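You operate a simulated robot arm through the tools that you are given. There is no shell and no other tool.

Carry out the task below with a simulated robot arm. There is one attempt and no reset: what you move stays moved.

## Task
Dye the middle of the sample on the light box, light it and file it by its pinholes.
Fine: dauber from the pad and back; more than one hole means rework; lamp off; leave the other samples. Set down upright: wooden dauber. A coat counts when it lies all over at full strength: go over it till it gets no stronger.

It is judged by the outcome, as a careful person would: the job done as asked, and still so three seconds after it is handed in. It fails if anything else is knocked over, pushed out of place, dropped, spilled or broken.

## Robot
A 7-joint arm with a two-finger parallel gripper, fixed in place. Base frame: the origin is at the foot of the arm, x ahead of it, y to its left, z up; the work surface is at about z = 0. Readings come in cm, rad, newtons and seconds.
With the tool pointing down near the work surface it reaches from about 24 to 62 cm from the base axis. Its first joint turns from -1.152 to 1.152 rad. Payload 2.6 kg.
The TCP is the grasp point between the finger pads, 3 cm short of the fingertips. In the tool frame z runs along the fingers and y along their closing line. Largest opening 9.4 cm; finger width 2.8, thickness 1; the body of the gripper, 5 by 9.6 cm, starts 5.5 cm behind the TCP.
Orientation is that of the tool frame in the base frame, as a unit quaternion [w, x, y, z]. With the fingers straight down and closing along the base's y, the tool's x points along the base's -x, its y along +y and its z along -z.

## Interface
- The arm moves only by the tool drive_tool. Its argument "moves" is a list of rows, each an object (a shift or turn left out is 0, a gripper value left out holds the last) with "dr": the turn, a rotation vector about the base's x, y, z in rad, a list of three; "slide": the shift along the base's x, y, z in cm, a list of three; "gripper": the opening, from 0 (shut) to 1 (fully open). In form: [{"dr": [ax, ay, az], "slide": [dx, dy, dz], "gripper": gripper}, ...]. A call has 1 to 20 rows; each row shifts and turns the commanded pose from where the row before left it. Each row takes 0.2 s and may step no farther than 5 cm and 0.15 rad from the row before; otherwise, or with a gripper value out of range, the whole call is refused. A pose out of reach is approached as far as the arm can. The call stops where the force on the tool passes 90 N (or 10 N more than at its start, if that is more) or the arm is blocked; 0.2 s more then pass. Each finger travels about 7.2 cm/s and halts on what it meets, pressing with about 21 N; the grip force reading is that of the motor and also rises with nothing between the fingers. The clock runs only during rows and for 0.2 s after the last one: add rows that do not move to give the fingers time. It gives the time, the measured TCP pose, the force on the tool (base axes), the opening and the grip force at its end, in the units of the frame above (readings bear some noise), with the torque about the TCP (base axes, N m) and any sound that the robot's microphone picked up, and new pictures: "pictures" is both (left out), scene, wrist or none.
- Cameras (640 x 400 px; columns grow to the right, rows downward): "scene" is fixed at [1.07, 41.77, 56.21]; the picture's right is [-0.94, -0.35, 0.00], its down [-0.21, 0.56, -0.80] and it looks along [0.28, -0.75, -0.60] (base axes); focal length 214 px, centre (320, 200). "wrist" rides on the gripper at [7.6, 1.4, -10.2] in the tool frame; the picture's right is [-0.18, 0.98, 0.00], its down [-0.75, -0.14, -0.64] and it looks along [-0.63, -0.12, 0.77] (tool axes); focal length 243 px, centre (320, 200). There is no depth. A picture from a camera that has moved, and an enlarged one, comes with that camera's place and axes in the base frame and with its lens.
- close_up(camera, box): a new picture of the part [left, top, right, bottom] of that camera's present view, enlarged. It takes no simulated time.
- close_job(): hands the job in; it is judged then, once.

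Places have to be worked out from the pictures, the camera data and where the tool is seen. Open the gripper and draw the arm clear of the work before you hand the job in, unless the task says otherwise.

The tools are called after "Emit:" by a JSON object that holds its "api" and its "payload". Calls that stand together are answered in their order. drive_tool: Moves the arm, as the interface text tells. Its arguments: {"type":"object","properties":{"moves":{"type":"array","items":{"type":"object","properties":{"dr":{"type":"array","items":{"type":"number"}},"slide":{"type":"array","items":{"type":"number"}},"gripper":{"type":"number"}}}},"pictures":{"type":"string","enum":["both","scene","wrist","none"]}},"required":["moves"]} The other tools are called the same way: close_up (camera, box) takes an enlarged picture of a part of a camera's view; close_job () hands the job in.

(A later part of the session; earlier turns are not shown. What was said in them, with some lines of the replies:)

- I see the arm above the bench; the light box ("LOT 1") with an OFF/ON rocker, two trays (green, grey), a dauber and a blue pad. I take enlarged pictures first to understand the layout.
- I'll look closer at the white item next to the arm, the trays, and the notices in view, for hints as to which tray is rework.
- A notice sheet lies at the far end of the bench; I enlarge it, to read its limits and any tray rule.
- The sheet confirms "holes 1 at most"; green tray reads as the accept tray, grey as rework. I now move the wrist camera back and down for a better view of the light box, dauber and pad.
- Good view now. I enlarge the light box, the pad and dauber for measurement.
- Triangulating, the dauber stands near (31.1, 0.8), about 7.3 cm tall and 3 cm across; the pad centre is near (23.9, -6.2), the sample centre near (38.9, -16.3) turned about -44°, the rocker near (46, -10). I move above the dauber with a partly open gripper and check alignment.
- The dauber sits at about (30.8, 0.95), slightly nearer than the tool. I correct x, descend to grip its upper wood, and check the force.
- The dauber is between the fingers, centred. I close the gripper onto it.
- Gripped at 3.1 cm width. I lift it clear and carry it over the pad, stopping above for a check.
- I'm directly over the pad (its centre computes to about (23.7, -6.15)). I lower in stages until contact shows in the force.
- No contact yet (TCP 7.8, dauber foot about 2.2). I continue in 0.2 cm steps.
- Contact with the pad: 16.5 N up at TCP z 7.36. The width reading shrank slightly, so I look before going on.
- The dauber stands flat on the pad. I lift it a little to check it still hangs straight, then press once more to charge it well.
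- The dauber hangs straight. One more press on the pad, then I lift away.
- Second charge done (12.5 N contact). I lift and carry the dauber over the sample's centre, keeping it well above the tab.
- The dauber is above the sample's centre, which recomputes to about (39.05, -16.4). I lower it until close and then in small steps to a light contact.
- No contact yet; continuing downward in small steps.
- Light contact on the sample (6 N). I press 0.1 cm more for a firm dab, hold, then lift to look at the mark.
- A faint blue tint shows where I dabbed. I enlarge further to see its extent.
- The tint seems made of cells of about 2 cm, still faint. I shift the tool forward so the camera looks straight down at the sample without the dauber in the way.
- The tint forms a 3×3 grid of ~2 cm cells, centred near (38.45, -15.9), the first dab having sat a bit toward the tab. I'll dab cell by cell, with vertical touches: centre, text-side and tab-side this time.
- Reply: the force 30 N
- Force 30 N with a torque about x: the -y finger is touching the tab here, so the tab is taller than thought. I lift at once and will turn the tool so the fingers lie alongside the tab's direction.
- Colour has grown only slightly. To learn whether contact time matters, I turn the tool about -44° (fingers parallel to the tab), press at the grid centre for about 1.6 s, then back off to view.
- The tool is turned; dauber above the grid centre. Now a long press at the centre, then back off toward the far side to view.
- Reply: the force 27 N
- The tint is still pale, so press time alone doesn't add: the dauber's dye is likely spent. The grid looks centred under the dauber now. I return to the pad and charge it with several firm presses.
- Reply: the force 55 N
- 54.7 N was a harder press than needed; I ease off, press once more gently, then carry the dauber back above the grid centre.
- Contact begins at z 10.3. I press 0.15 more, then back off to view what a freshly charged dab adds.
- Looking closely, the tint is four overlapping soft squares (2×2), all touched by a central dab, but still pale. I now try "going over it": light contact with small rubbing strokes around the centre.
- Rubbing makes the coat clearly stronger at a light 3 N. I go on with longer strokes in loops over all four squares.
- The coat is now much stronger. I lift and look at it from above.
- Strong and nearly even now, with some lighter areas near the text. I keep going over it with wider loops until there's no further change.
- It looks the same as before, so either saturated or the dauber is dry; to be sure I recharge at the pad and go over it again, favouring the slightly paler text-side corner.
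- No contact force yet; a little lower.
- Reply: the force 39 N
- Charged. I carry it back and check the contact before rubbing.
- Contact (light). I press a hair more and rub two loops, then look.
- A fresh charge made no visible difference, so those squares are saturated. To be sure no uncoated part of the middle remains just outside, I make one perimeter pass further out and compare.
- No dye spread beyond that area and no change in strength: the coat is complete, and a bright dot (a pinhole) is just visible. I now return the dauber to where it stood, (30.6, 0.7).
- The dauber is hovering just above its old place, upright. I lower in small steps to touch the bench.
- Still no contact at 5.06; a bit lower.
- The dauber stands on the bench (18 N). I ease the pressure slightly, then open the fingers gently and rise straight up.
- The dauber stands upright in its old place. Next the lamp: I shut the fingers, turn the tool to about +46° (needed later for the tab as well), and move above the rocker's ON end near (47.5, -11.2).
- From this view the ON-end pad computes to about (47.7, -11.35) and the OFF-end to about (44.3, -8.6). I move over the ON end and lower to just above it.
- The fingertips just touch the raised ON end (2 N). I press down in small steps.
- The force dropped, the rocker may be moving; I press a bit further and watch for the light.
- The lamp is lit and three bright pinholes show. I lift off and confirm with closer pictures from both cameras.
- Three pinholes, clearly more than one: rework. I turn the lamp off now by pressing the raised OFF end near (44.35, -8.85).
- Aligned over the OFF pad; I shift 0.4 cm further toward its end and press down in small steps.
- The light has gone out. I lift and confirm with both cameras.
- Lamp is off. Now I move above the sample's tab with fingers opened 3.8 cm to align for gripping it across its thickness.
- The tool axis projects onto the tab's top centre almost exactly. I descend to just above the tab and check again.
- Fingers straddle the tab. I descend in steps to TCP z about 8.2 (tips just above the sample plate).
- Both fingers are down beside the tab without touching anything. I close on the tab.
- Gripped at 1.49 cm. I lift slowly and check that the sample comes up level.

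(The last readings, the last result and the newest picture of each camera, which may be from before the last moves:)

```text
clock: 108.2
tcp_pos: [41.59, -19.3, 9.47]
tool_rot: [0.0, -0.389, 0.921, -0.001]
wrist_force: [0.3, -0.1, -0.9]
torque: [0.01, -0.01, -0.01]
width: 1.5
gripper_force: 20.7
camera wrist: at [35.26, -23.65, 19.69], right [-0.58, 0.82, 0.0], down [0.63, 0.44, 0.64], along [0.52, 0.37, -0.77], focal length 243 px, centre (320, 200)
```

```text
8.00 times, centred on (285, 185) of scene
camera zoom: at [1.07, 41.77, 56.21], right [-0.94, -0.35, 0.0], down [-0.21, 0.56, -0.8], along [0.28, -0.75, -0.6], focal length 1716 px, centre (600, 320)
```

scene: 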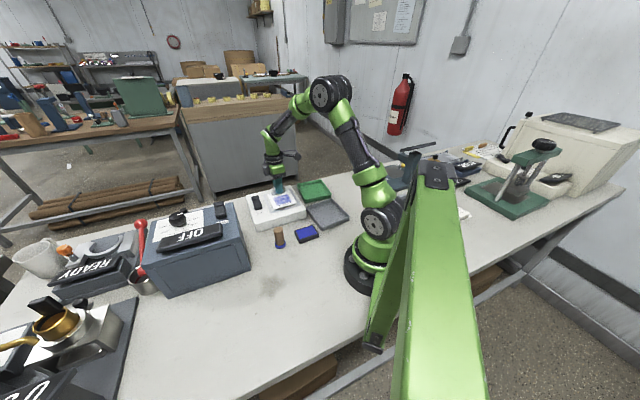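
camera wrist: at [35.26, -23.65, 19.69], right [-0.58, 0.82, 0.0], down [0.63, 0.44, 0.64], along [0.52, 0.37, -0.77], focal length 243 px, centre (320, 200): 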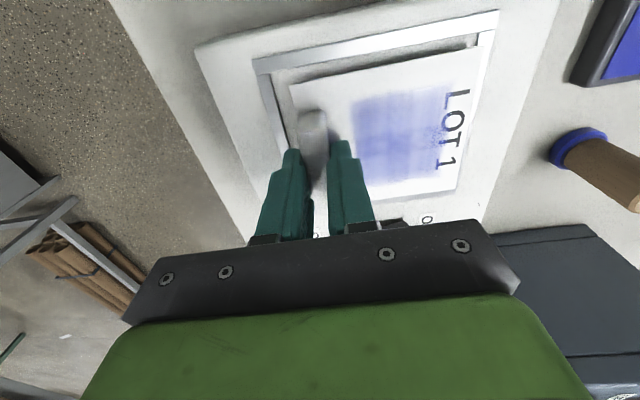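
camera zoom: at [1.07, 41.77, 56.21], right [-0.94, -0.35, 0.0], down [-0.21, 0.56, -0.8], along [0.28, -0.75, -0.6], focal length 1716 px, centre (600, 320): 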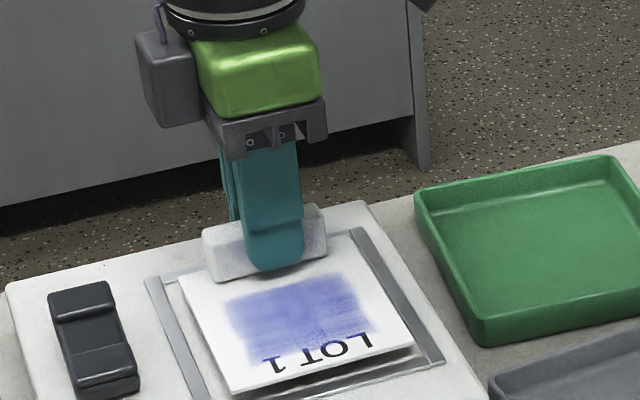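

The sample lifts level and firmly. I raise it further and carry it toward the grey tray.

Emit:
{"api": "drive_tool", "payload": {"moves": [{"slide": [0, 0, 2.5]}, {"slide": [0, 0, 3]}, {"slide": [-3.0, -0.45, 0]}, {"slide": [-3.0, -0.45, 0]}, {"slide": [-3.0, -0.45, 0]}, {"slide": [-3.0, -0.45, 0]}, {"slide": [-3.0, -0.45, 0]}, {"slide": [-3.0, -0.45, 0]}, {}], "pictures": "both"}}

Emit:
{"api": "close_up", "payload": {"camera": "scene", "box": [265, 150, 365, 240]}}

Emit:
{"api": "close_up", "payload": {"camera": "wrist", "box": [200, 0, 520, 240]}}

```text
clock: 110.2
tcp_pos: [23.6, -22.0, 15.1]
tool_rot: [-0.001, -0.389, 0.921, 0.0]
wrist_force: [0.5, 0.1, 0.6]
torque: [0.0, -0.03, 0.0]
width: 1.48
gripper_force: 21.0
camera wrist: at [17.22, -26.38, 25.29], right [-0.58, 0.82, 0.0], down [0.63, 0.44, 0.64], along [0.53, 0.37, -0.77], focal length 243 px, centre (320, 200)
```

scene: 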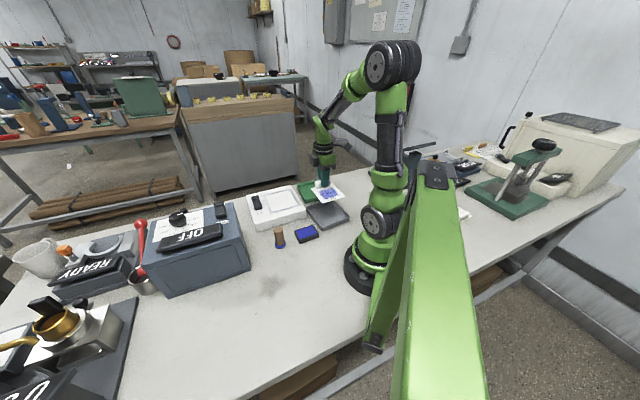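
wrist: 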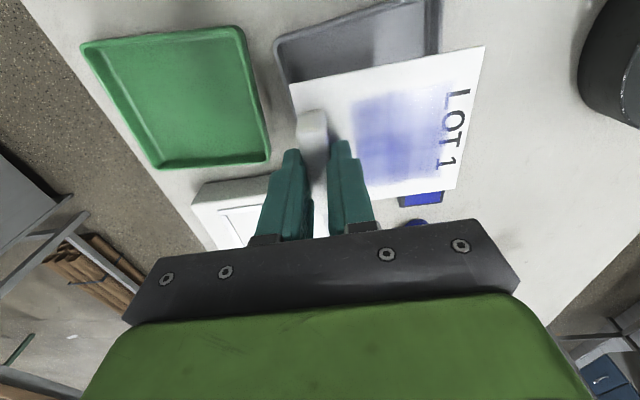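

```text
4.44 times, centred on (315, 195) of scene
camera zoom: at [1.07, 41.77, 56.21], right [-0.94, -0.35, 0.0], down [-0.21, 0.56, -0.8], along [0.28, -0.75, -0.6], focal length 953 px, centre (342, 222)
```

zoom: 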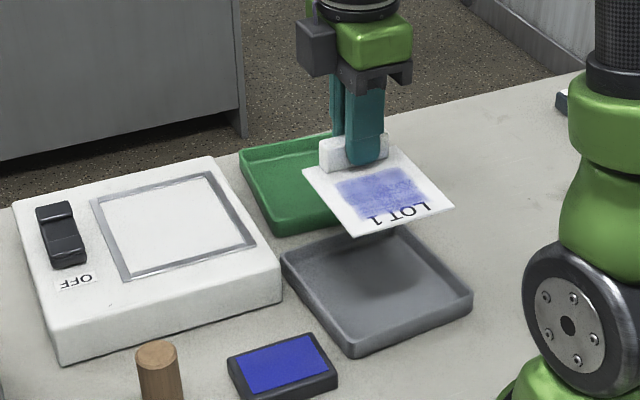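

```text
1.67 times, centred on (360, 120) of wrist
camera zoom: at [17.22, -26.38, 25.29], right [-0.58, 0.82, 0.0], down [0.63, 0.44, 0.64], along [0.53, 0.37, -0.77], focal length 404 px, centre (253, 333)
```

zoom: 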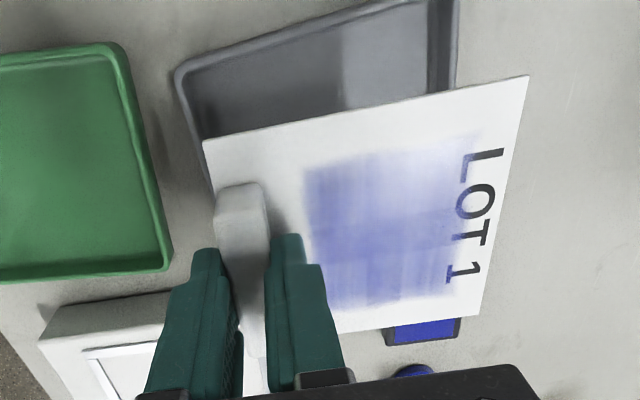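

Both cameras agree the sample's centre is within about 0.4 cm of the grey tray's centre and its edges line up. I lower it to a few cm above the tray floor and re-check clearance.

Emit:
{"api": "drive_tool", "payload": {"moves": [{"slide": [0, -0.15, -3]}, {"slide": [0, 0, -3]}, {"slide": [0, 0, -2]}, {}], "pictures": "both"}}

Emit:
{"api": "close_up", "payload": {"camera": "scene", "box": [285, 170, 365, 240]}}

Emit:
{"api": "close_up", "payload": {"camera": "wrist", "box": [200, 0, 560, 240]}}

```text
clock: 111.2
tcp_pos: [23.63, -22.1, 7.01]
tool_rot: [-0.001, -0.389, 0.921, 0.0]
wrist_force: [0.3, -1.0, -0.3]
torque: [-0.02, -0.01, 0.01]
width: 1.49
gripper_force: 20.6
camera wrist: at [17.31, -26.49, 17.26], right [-0.58, 0.82, 0.0], down [0.63, 0.44, 0.64], along [0.53, 0.37, -0.77], focal length 243 px, centre (320, 200)
```

scene: 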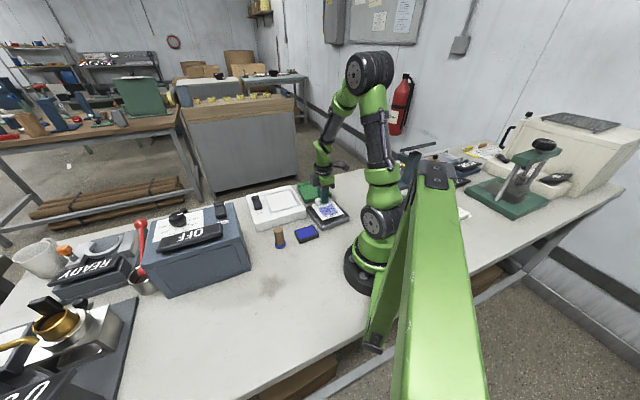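
wrist: 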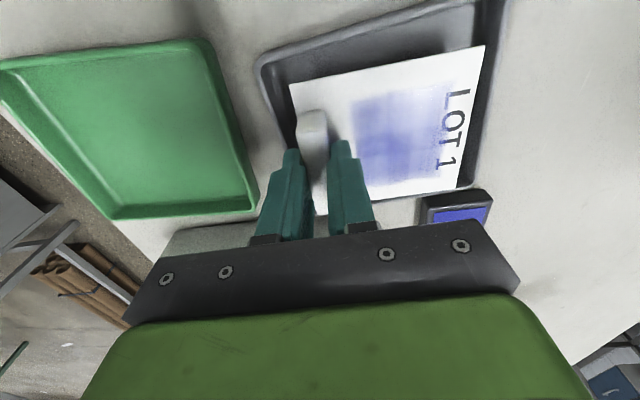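

```text
5.71 times, centred on (325, 205) of scene
camera zoom: at [1.07, 41.77, 56.21], right [-0.94, -0.35, 0.0], down [-0.21, 0.56, -0.8], along [0.28, -0.75, -0.6], focal length 1226 px, centre (291, 171)
```

zoom: 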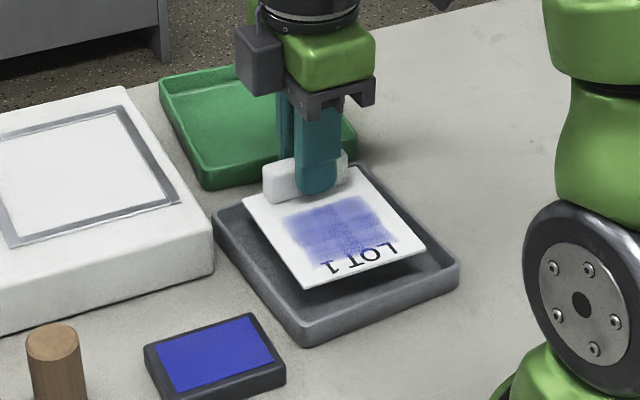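

```text
1.67 times, centred on (380, 120) of wrist
camera zoom: at [17.31, -26.49, 17.26], right [-0.58, 0.82, 0.0], down [0.63, 0.44, 0.64], along [0.53, 0.37, -0.77], focal length 404 px, centre (220, 333)
```

zoom: 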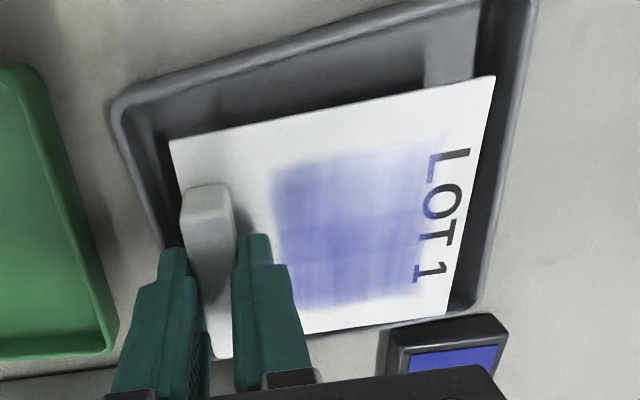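

Nicely aligned over the tray. I shift 0.5 cm away from the far wall to leave room for the outer finger, then lower toward the floor.

Emit:
{"api": "drive_tool", "payload": {"moves": [{"slide": [-0.36, 0.35, 0]}, {"slide": [0, 0, -1.0]}, {"slide": [0, 0, -0.8]}, {}], "pictures": "both"}}

Emit:
{"api": "close_up", "payload": {"camera": "scene", "box": [285, 170, 365, 240]}}

Emit:
{"api": "close_up", "payload": {"camera": "wrist", "box": [200, 0, 560, 240]}}

```text
clock: 112.2
tcp_pos: [23.32, -21.73, 5.31]
tool_rot: [0.001, -0.389, 0.921, 0.0]
wrist_force: [0.1, 0.4, -0.7]
torque: [-0.02, 0.03, 0.0]
width: 1.47
gripper_force: 20.8
camera wrist: at [16.96, -26.14, 15.4], right [-0.58, 0.82, 0.0], down [0.63, 0.44, 0.64], along [0.52, 0.37, -0.77], focal length 243 px, centre (320, 200)
```

scene: 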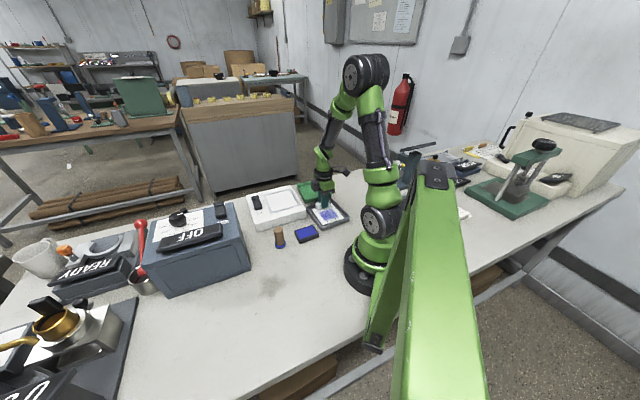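
wrist: 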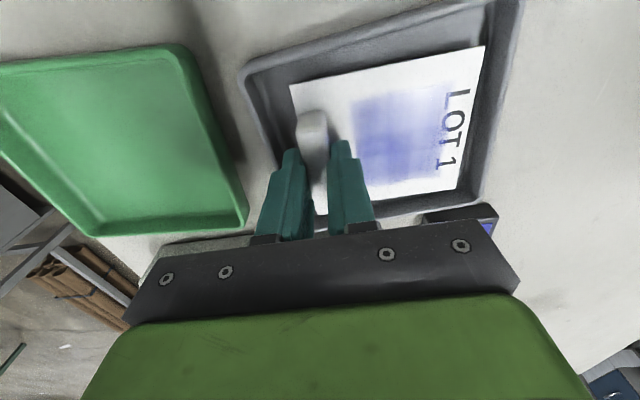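

```text
5.71 times, centred on (325, 205) of scene
camera zoom: at [1.07, 41.77, 56.21], right [-0.94, -0.35, 0.0], down [-0.21, 0.56, -0.8], along [0.28, -0.75, -0.6], focal length 1226 px, centre (291, 171)
```

zoom: 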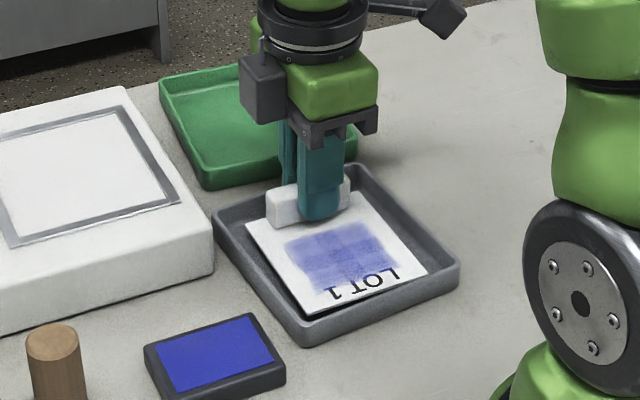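

```text
1.67 times, centred on (380, 120) of wrist
camera zoom: at [16.96, -26.14, 15.4], right [-0.58, 0.82, 0.0], down [0.63, 0.44, 0.64], along [0.52, 0.37, -0.77], focal length 404 px, centre (220, 333)
```

zoom: 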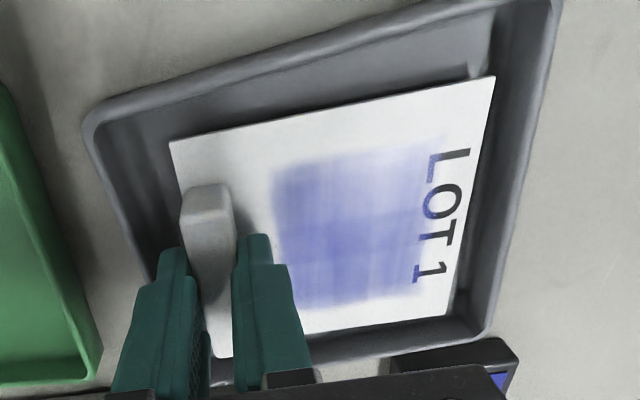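

Inside the tray with clearance all around. I lower in small steps until it touches the floor.

Emit:
{"api": "drive_tool", "payload": {"moves": [{"slide": [0, 0, -0.3]}, {}], "pictures": "none"}}

Emit:
{"api": "drive_tool", "payload": {"moves": [{"slide": [0, 0, -0.25]}, {}], "pictures": "none"}}

Emit:
{"api": "drive_tool", "payload": {"moves": [{"slide": [0, 0, -0.2]}, {}], "pictures": "none"}}

```text
clock: 112.8
tcp_pos: [23.26, -21.84, 4.89]
tool_rot: [0.0, -0.389, 0.921, 0.0]
wrist_force: [-0.4, -0.9, -0.2]
torque: [0.0, 0.03, 0.0]
width: 1.48
gripper_force: 20.9
```

```text
clock: 113.4
tcp_pos: [23.41, -21.7, 4.72]
tool_rot: [0.0, -0.389, 0.921, 0.0]
wrist_force: [0.6, -0.7, -0.2]
torque: [0.0, -0.02, 0.01]
width: 1.49
gripper_force: 21.3
```

```text
clock: 114.0
tcp_pos: [23.28, -21.71, 4.58]
tool_rot: [0.0, -0.389, 0.921, 0.001]
wrist_force: [-0.2, 0.3, -0.1]
torque: [0.02, 0.01, 0.0]
width: 1.51
gripper_force: 21.1
```

Emit:
{"api": "drive_tool", "payload": {"moves": [{"slide": [0, 0, -0.15]}, {}], "pictures": "none"}}

Emit:
{"api": "drive_tool", "payload": {"moves": [{"slide": [0, 0, -0.12]}, {}], "pictures": "both"}}

Emit:
{"api": "close_up", "payload": {"camera": "scene", "box": [285, 170, 365, 240]}}

```text
clock: 114.6
tcp_pos: [23.16, -21.66, 4.35]
tool_rot: [0.0, -0.389, 0.921, -0.001]
wrist_force: [-3.1, 2.5, 19.2]
torque: [0.15, 0.12, 0.01]
width: 1.53
gripper_force: 20.9
```

```text
clock: 115.2
tcp_pos: [23.35, -21.66, 4.14]
tool_rot: [0.001, -0.389, 0.921, -0.001]
wrist_force: [0.6, 1.0, 19.2]
torque: [0.07, 0.05, -0.04]
width: 1.49
gripper_force: 20.8
camera wrist: at [16.97, -26.12, 14.38], right [-0.58, 0.82, 0.0], down [0.63, 0.44, 0.64], along [0.53, 0.37, -0.77], focal length 243 px, centre (320, 200)
```

scene: 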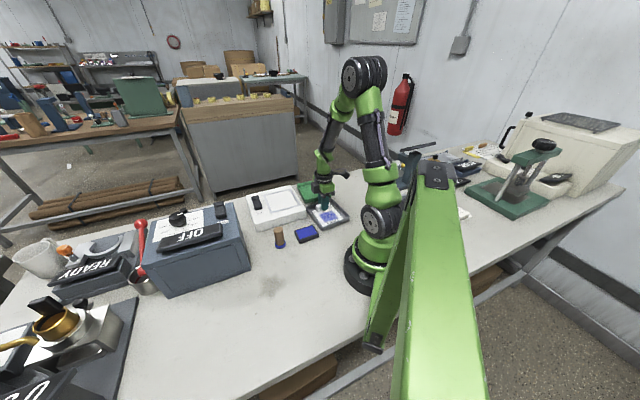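
wrist: 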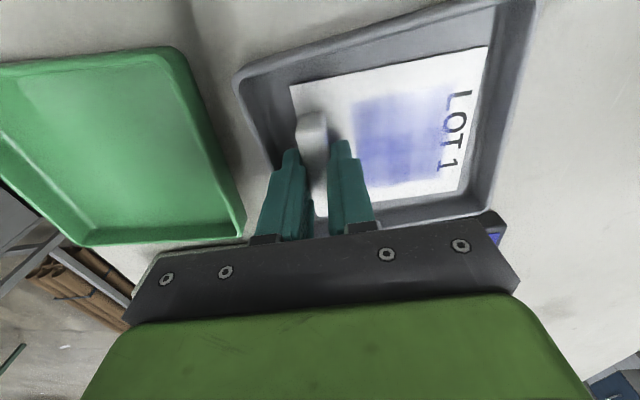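

```text
5.71 times, centred on (325, 205) of scene
camera zoom: at [1.06, 41.77, 56.21], right [-0.94, -0.35, 0.0], down [-0.21, 0.56, -0.8], along [0.28, -0.75, -0.6], focal length 1226 px, centre (291, 171)
```

zoom: 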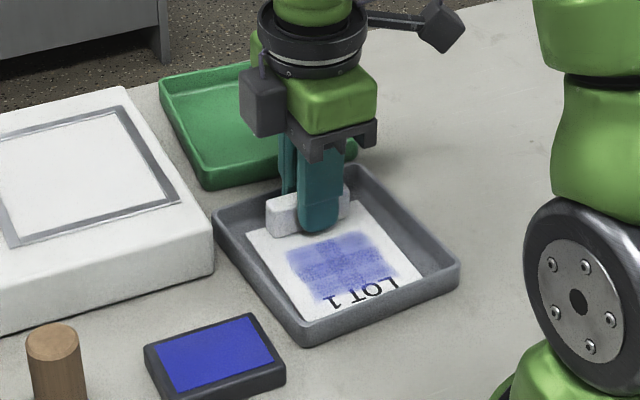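

The sample rests flat on the tray floor. I ease the load, open slightly, and check before lifting.

Emit:
{"api": "drive_tool", "payload": {"moves": [{"slide": [0, 0, 0.12]}, {"gripper": 0.2}, {"gripper": 0.24}, {"gripper": 0.26}, {}], "pictures": "wrist"}}

Emit:
{"api": "close_up", "payload": {"camera": "wrist", "box": [200, 0, 560, 240]}}

```text
clock: 116.4
tcp_pos: [23.19, -21.75, 4.2]
tool_rot: [0.0, -0.388, 0.922, 0.0]
wrist_force: [-0.3, 0.2, -0.4]
torque: [0.02, -0.03, -0.01]
width: 2.47
gripper_force: 0.1
camera wrist: at [16.95, -26.11, 14.43], right [-0.58, 0.82, 0.0], down [0.63, 0.44, 0.64], along [0.52, 0.37, -0.77], focal length 243 px, centre (320, 200)
```

wrist: 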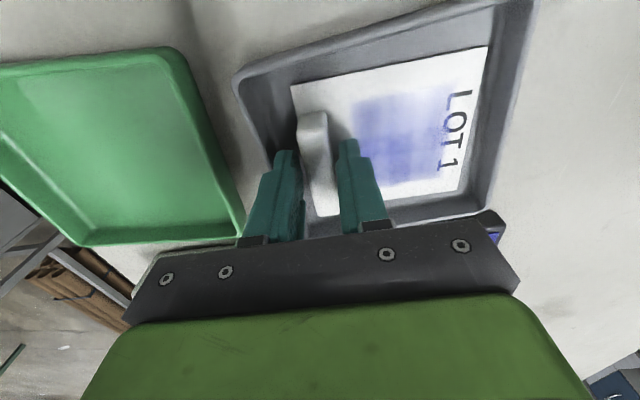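

```text
1.67 times, centred on (380, 120) of wrist
camera zoom: at [16.95, -26.11, 14.43], right [-0.58, 0.82, 0.0], down [0.63, 0.44, 0.64], along [0.52, 0.37, -0.77], focal length 404 px, centre (220, 333)
```

zoom: 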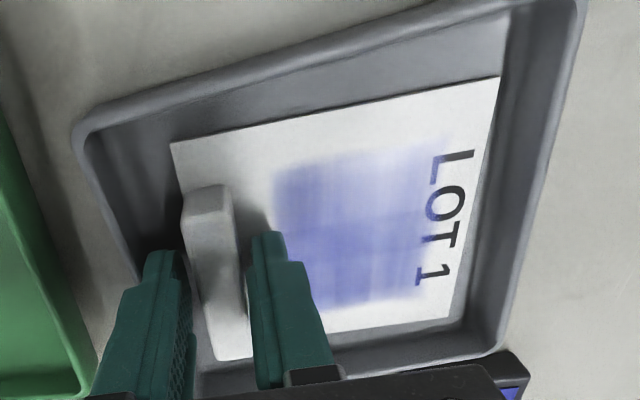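

Released, with the fingers clear of the tab. I lift straight up and view the tray.

Emit:
{"api": "drive_tool", "payload": {"moves": [{"slide": [0, 0, 0.6]}, {"slide": [0, 0, 1.5]}, {"slide": [0, 0, 3]}, {"slide": [0, 0, 4]}, {"slide": [0, 0, 4]}, {}], "pictures": "both"}}

Emit:
{"api": "close_up", "payload": {"camera": "scene", "box": [230, 170, 365, 255]}}

Emit:
{"api": "close_up", "payload": {"camera": "wrist", "box": [220, 0, 520, 200]}}

```text
clock: 117.8
tcp_pos: [23.36, -21.85, 17.5]
tool_rot: [0.0, -0.389, 0.921, 0.0]
wrist_force: [0.0, -0.5, 1.4]
torque: [0.01, 0.03, 0.05]
width: 2.46
gripper_force: 0.1
camera wrist: at [17.05, -26.2, 27.69], right [-0.58, 0.82, 0.0], down [0.63, 0.44, 0.64], along [0.52, 0.37, -0.77], focal length 243 px, centre (320, 200)
```

scene: 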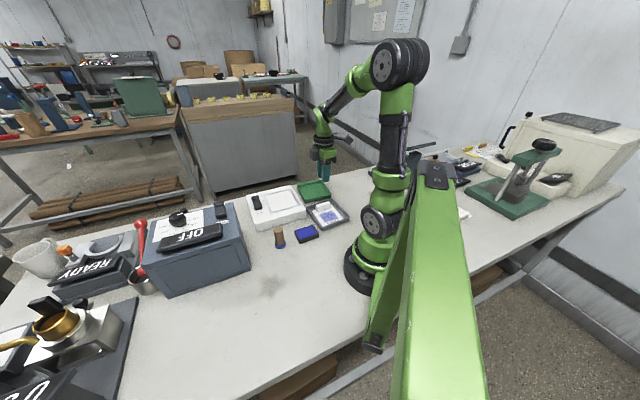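
wrist: 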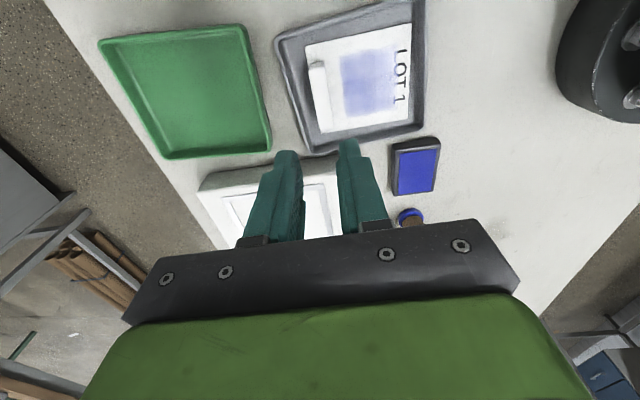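

```text
4.71 times, centred on (298, 212) of scene
camera zoom: at [1.07, 41.77, 56.21], right [-0.94, -0.35, 0.0], down [-0.21, 0.56, -0.8], along [0.28, -0.75, -0.6], focal length 1009 px, centre (426, 141)
```

zoom: 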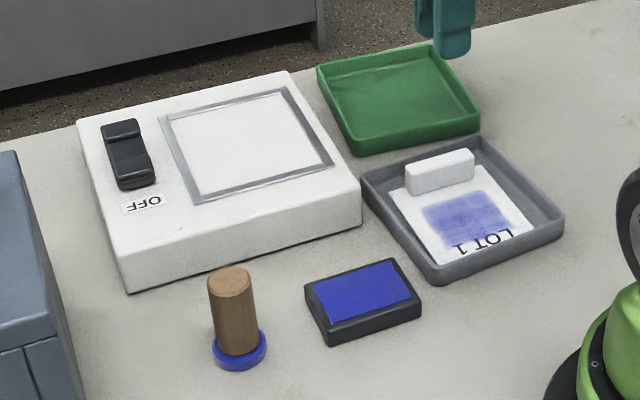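

```text
2.00 times, centred on (370, 100) of wrist
camera zoom: at [17.05, -26.2, 27.69], right [-0.58, 0.82, 0.0], down [0.63, 0.44, 0.64], along [0.52, 0.37, -0.77], focal length 485 px, centre (220, 400)
```

zoom: 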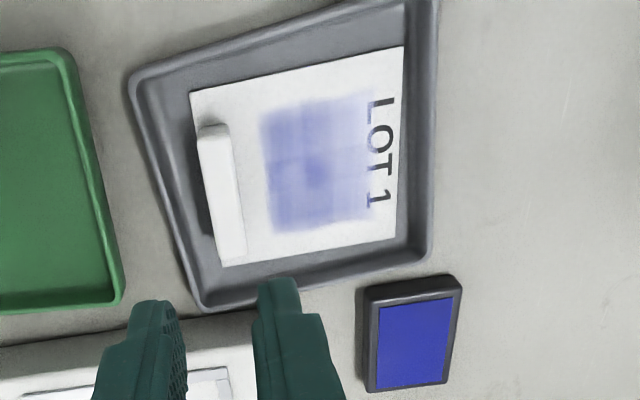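

The sample lies flat in the grey (rework) tray, the dauber upright at its place, lamp off, everything else undisturbed. I now open the gripper and draw the arm up and clear.

Emit:
{"api": "drive_tool", "payload": {"moves": [{"slide": [0, 0, 4.5]}, {"slide": [0, 0, 4.5], "gripper": 0.6}, {"slide": [1, 1.5, 4.0], "gripper": 1.0}, {"slide": [2.2, 2.9, 3]}, {"slide": [2.2, 2.9, 2]}, {"slide": [2.2, 2.9, 2]}, {"slide": [2.2, 2.9, 0.5]}, {"slide": [2.2, 2.9, 0]}, {}, {}], "pictures": "both"}}

Emit:
{"api": "close_up", "payload": {"camera": "scene", "box": [230, 170, 365, 255]}}

```text
clock: 120.0
tcp_pos: [35.0, -5.68, 37.64]
tool_rot: [0.001, -0.389, 0.921, 0.0]
wrist_force: [0.7, 0.2, -0.1]
torque: [-0.02, -0.01, 0.0]
width: 9.4
gripper_force: 0.1
camera wrist: at [28.71, -10.04, 47.89], right [-0.58, 0.82, 0.0], down [0.63, 0.44, 0.64], along [0.52, 0.37, -0.77], focal length 243 px, centre (320, 200)
```

scene: 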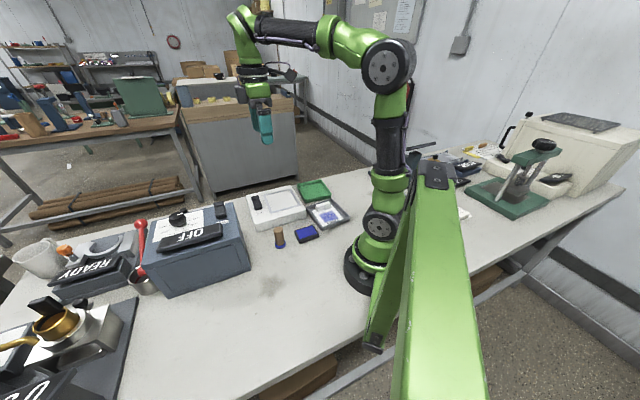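
wrist: 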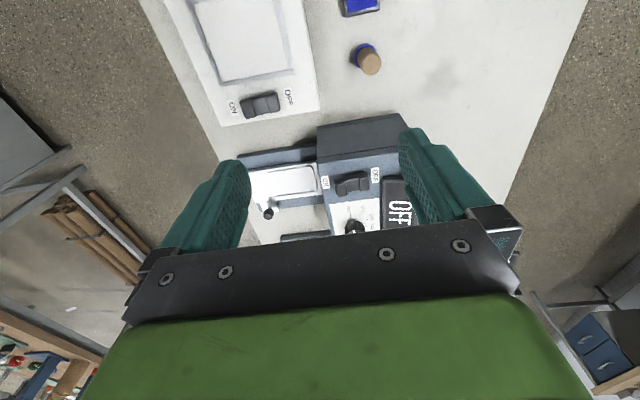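

```text
4.71 times, centred on (298, 212) of scene
camera zoom: at [1.07, 41.77, 56.21], right [-0.94, -0.35, 0.0], down [-0.21, 0.56, -0.8], along [0.28, -0.75, -0.6], focal length 1009 px, centre (426, 141)
```

zoom: 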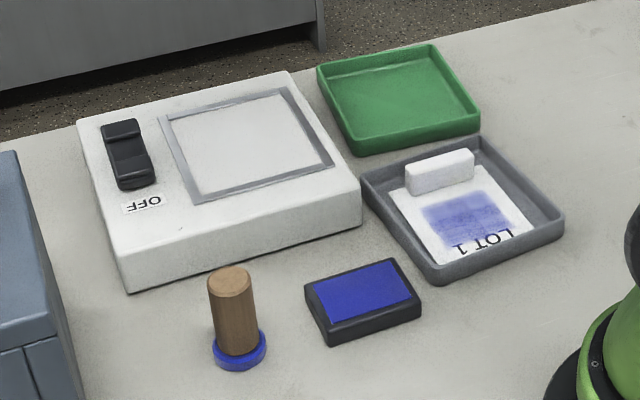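

The arm is clear and the gripper open. The sample is dyed and lies in the grey rework tray. The lamp is off, the dauber stands upright in its place, and nothing else has been disturbed, so I hand the job in.

Emit:
{"api": "close_job", "payload": {}}

```text
The job is handed in.
```

I dyed the middle of the LOT 1 sample, lit it, counted three pinholes and filed it for rework, then handed the job in. No verdict came back when I did.

- **Dye:** I recharged the dauber and went over the middle again, and the colour got no stronger. A further pass around the edge added no new dye.
- **Tray:** Three holes is over the limit of one on the bench sheet. Neither tray is labelled; I took grey as rework and green as pass by colour, so check that if your convention differs.
- **Dauber:** It stands upright on the bench within about half a centimetre of where I found it, next to the pad. I read "from the pad and back" as returning it there, not setting it on the pad.
- **Lamp:** I switched it off after the count and checked it on both cameras.
- **Slip:** During one early dab a gripper finger touched the top of the sample's tab, with about 30 N showing on the arm. I lifted off at once and saw no damage, and the sample lifted level later.

I did not touch the other samples, and I saw nothing knocked over or pushed out of place. The arm is clear with the gripper open.
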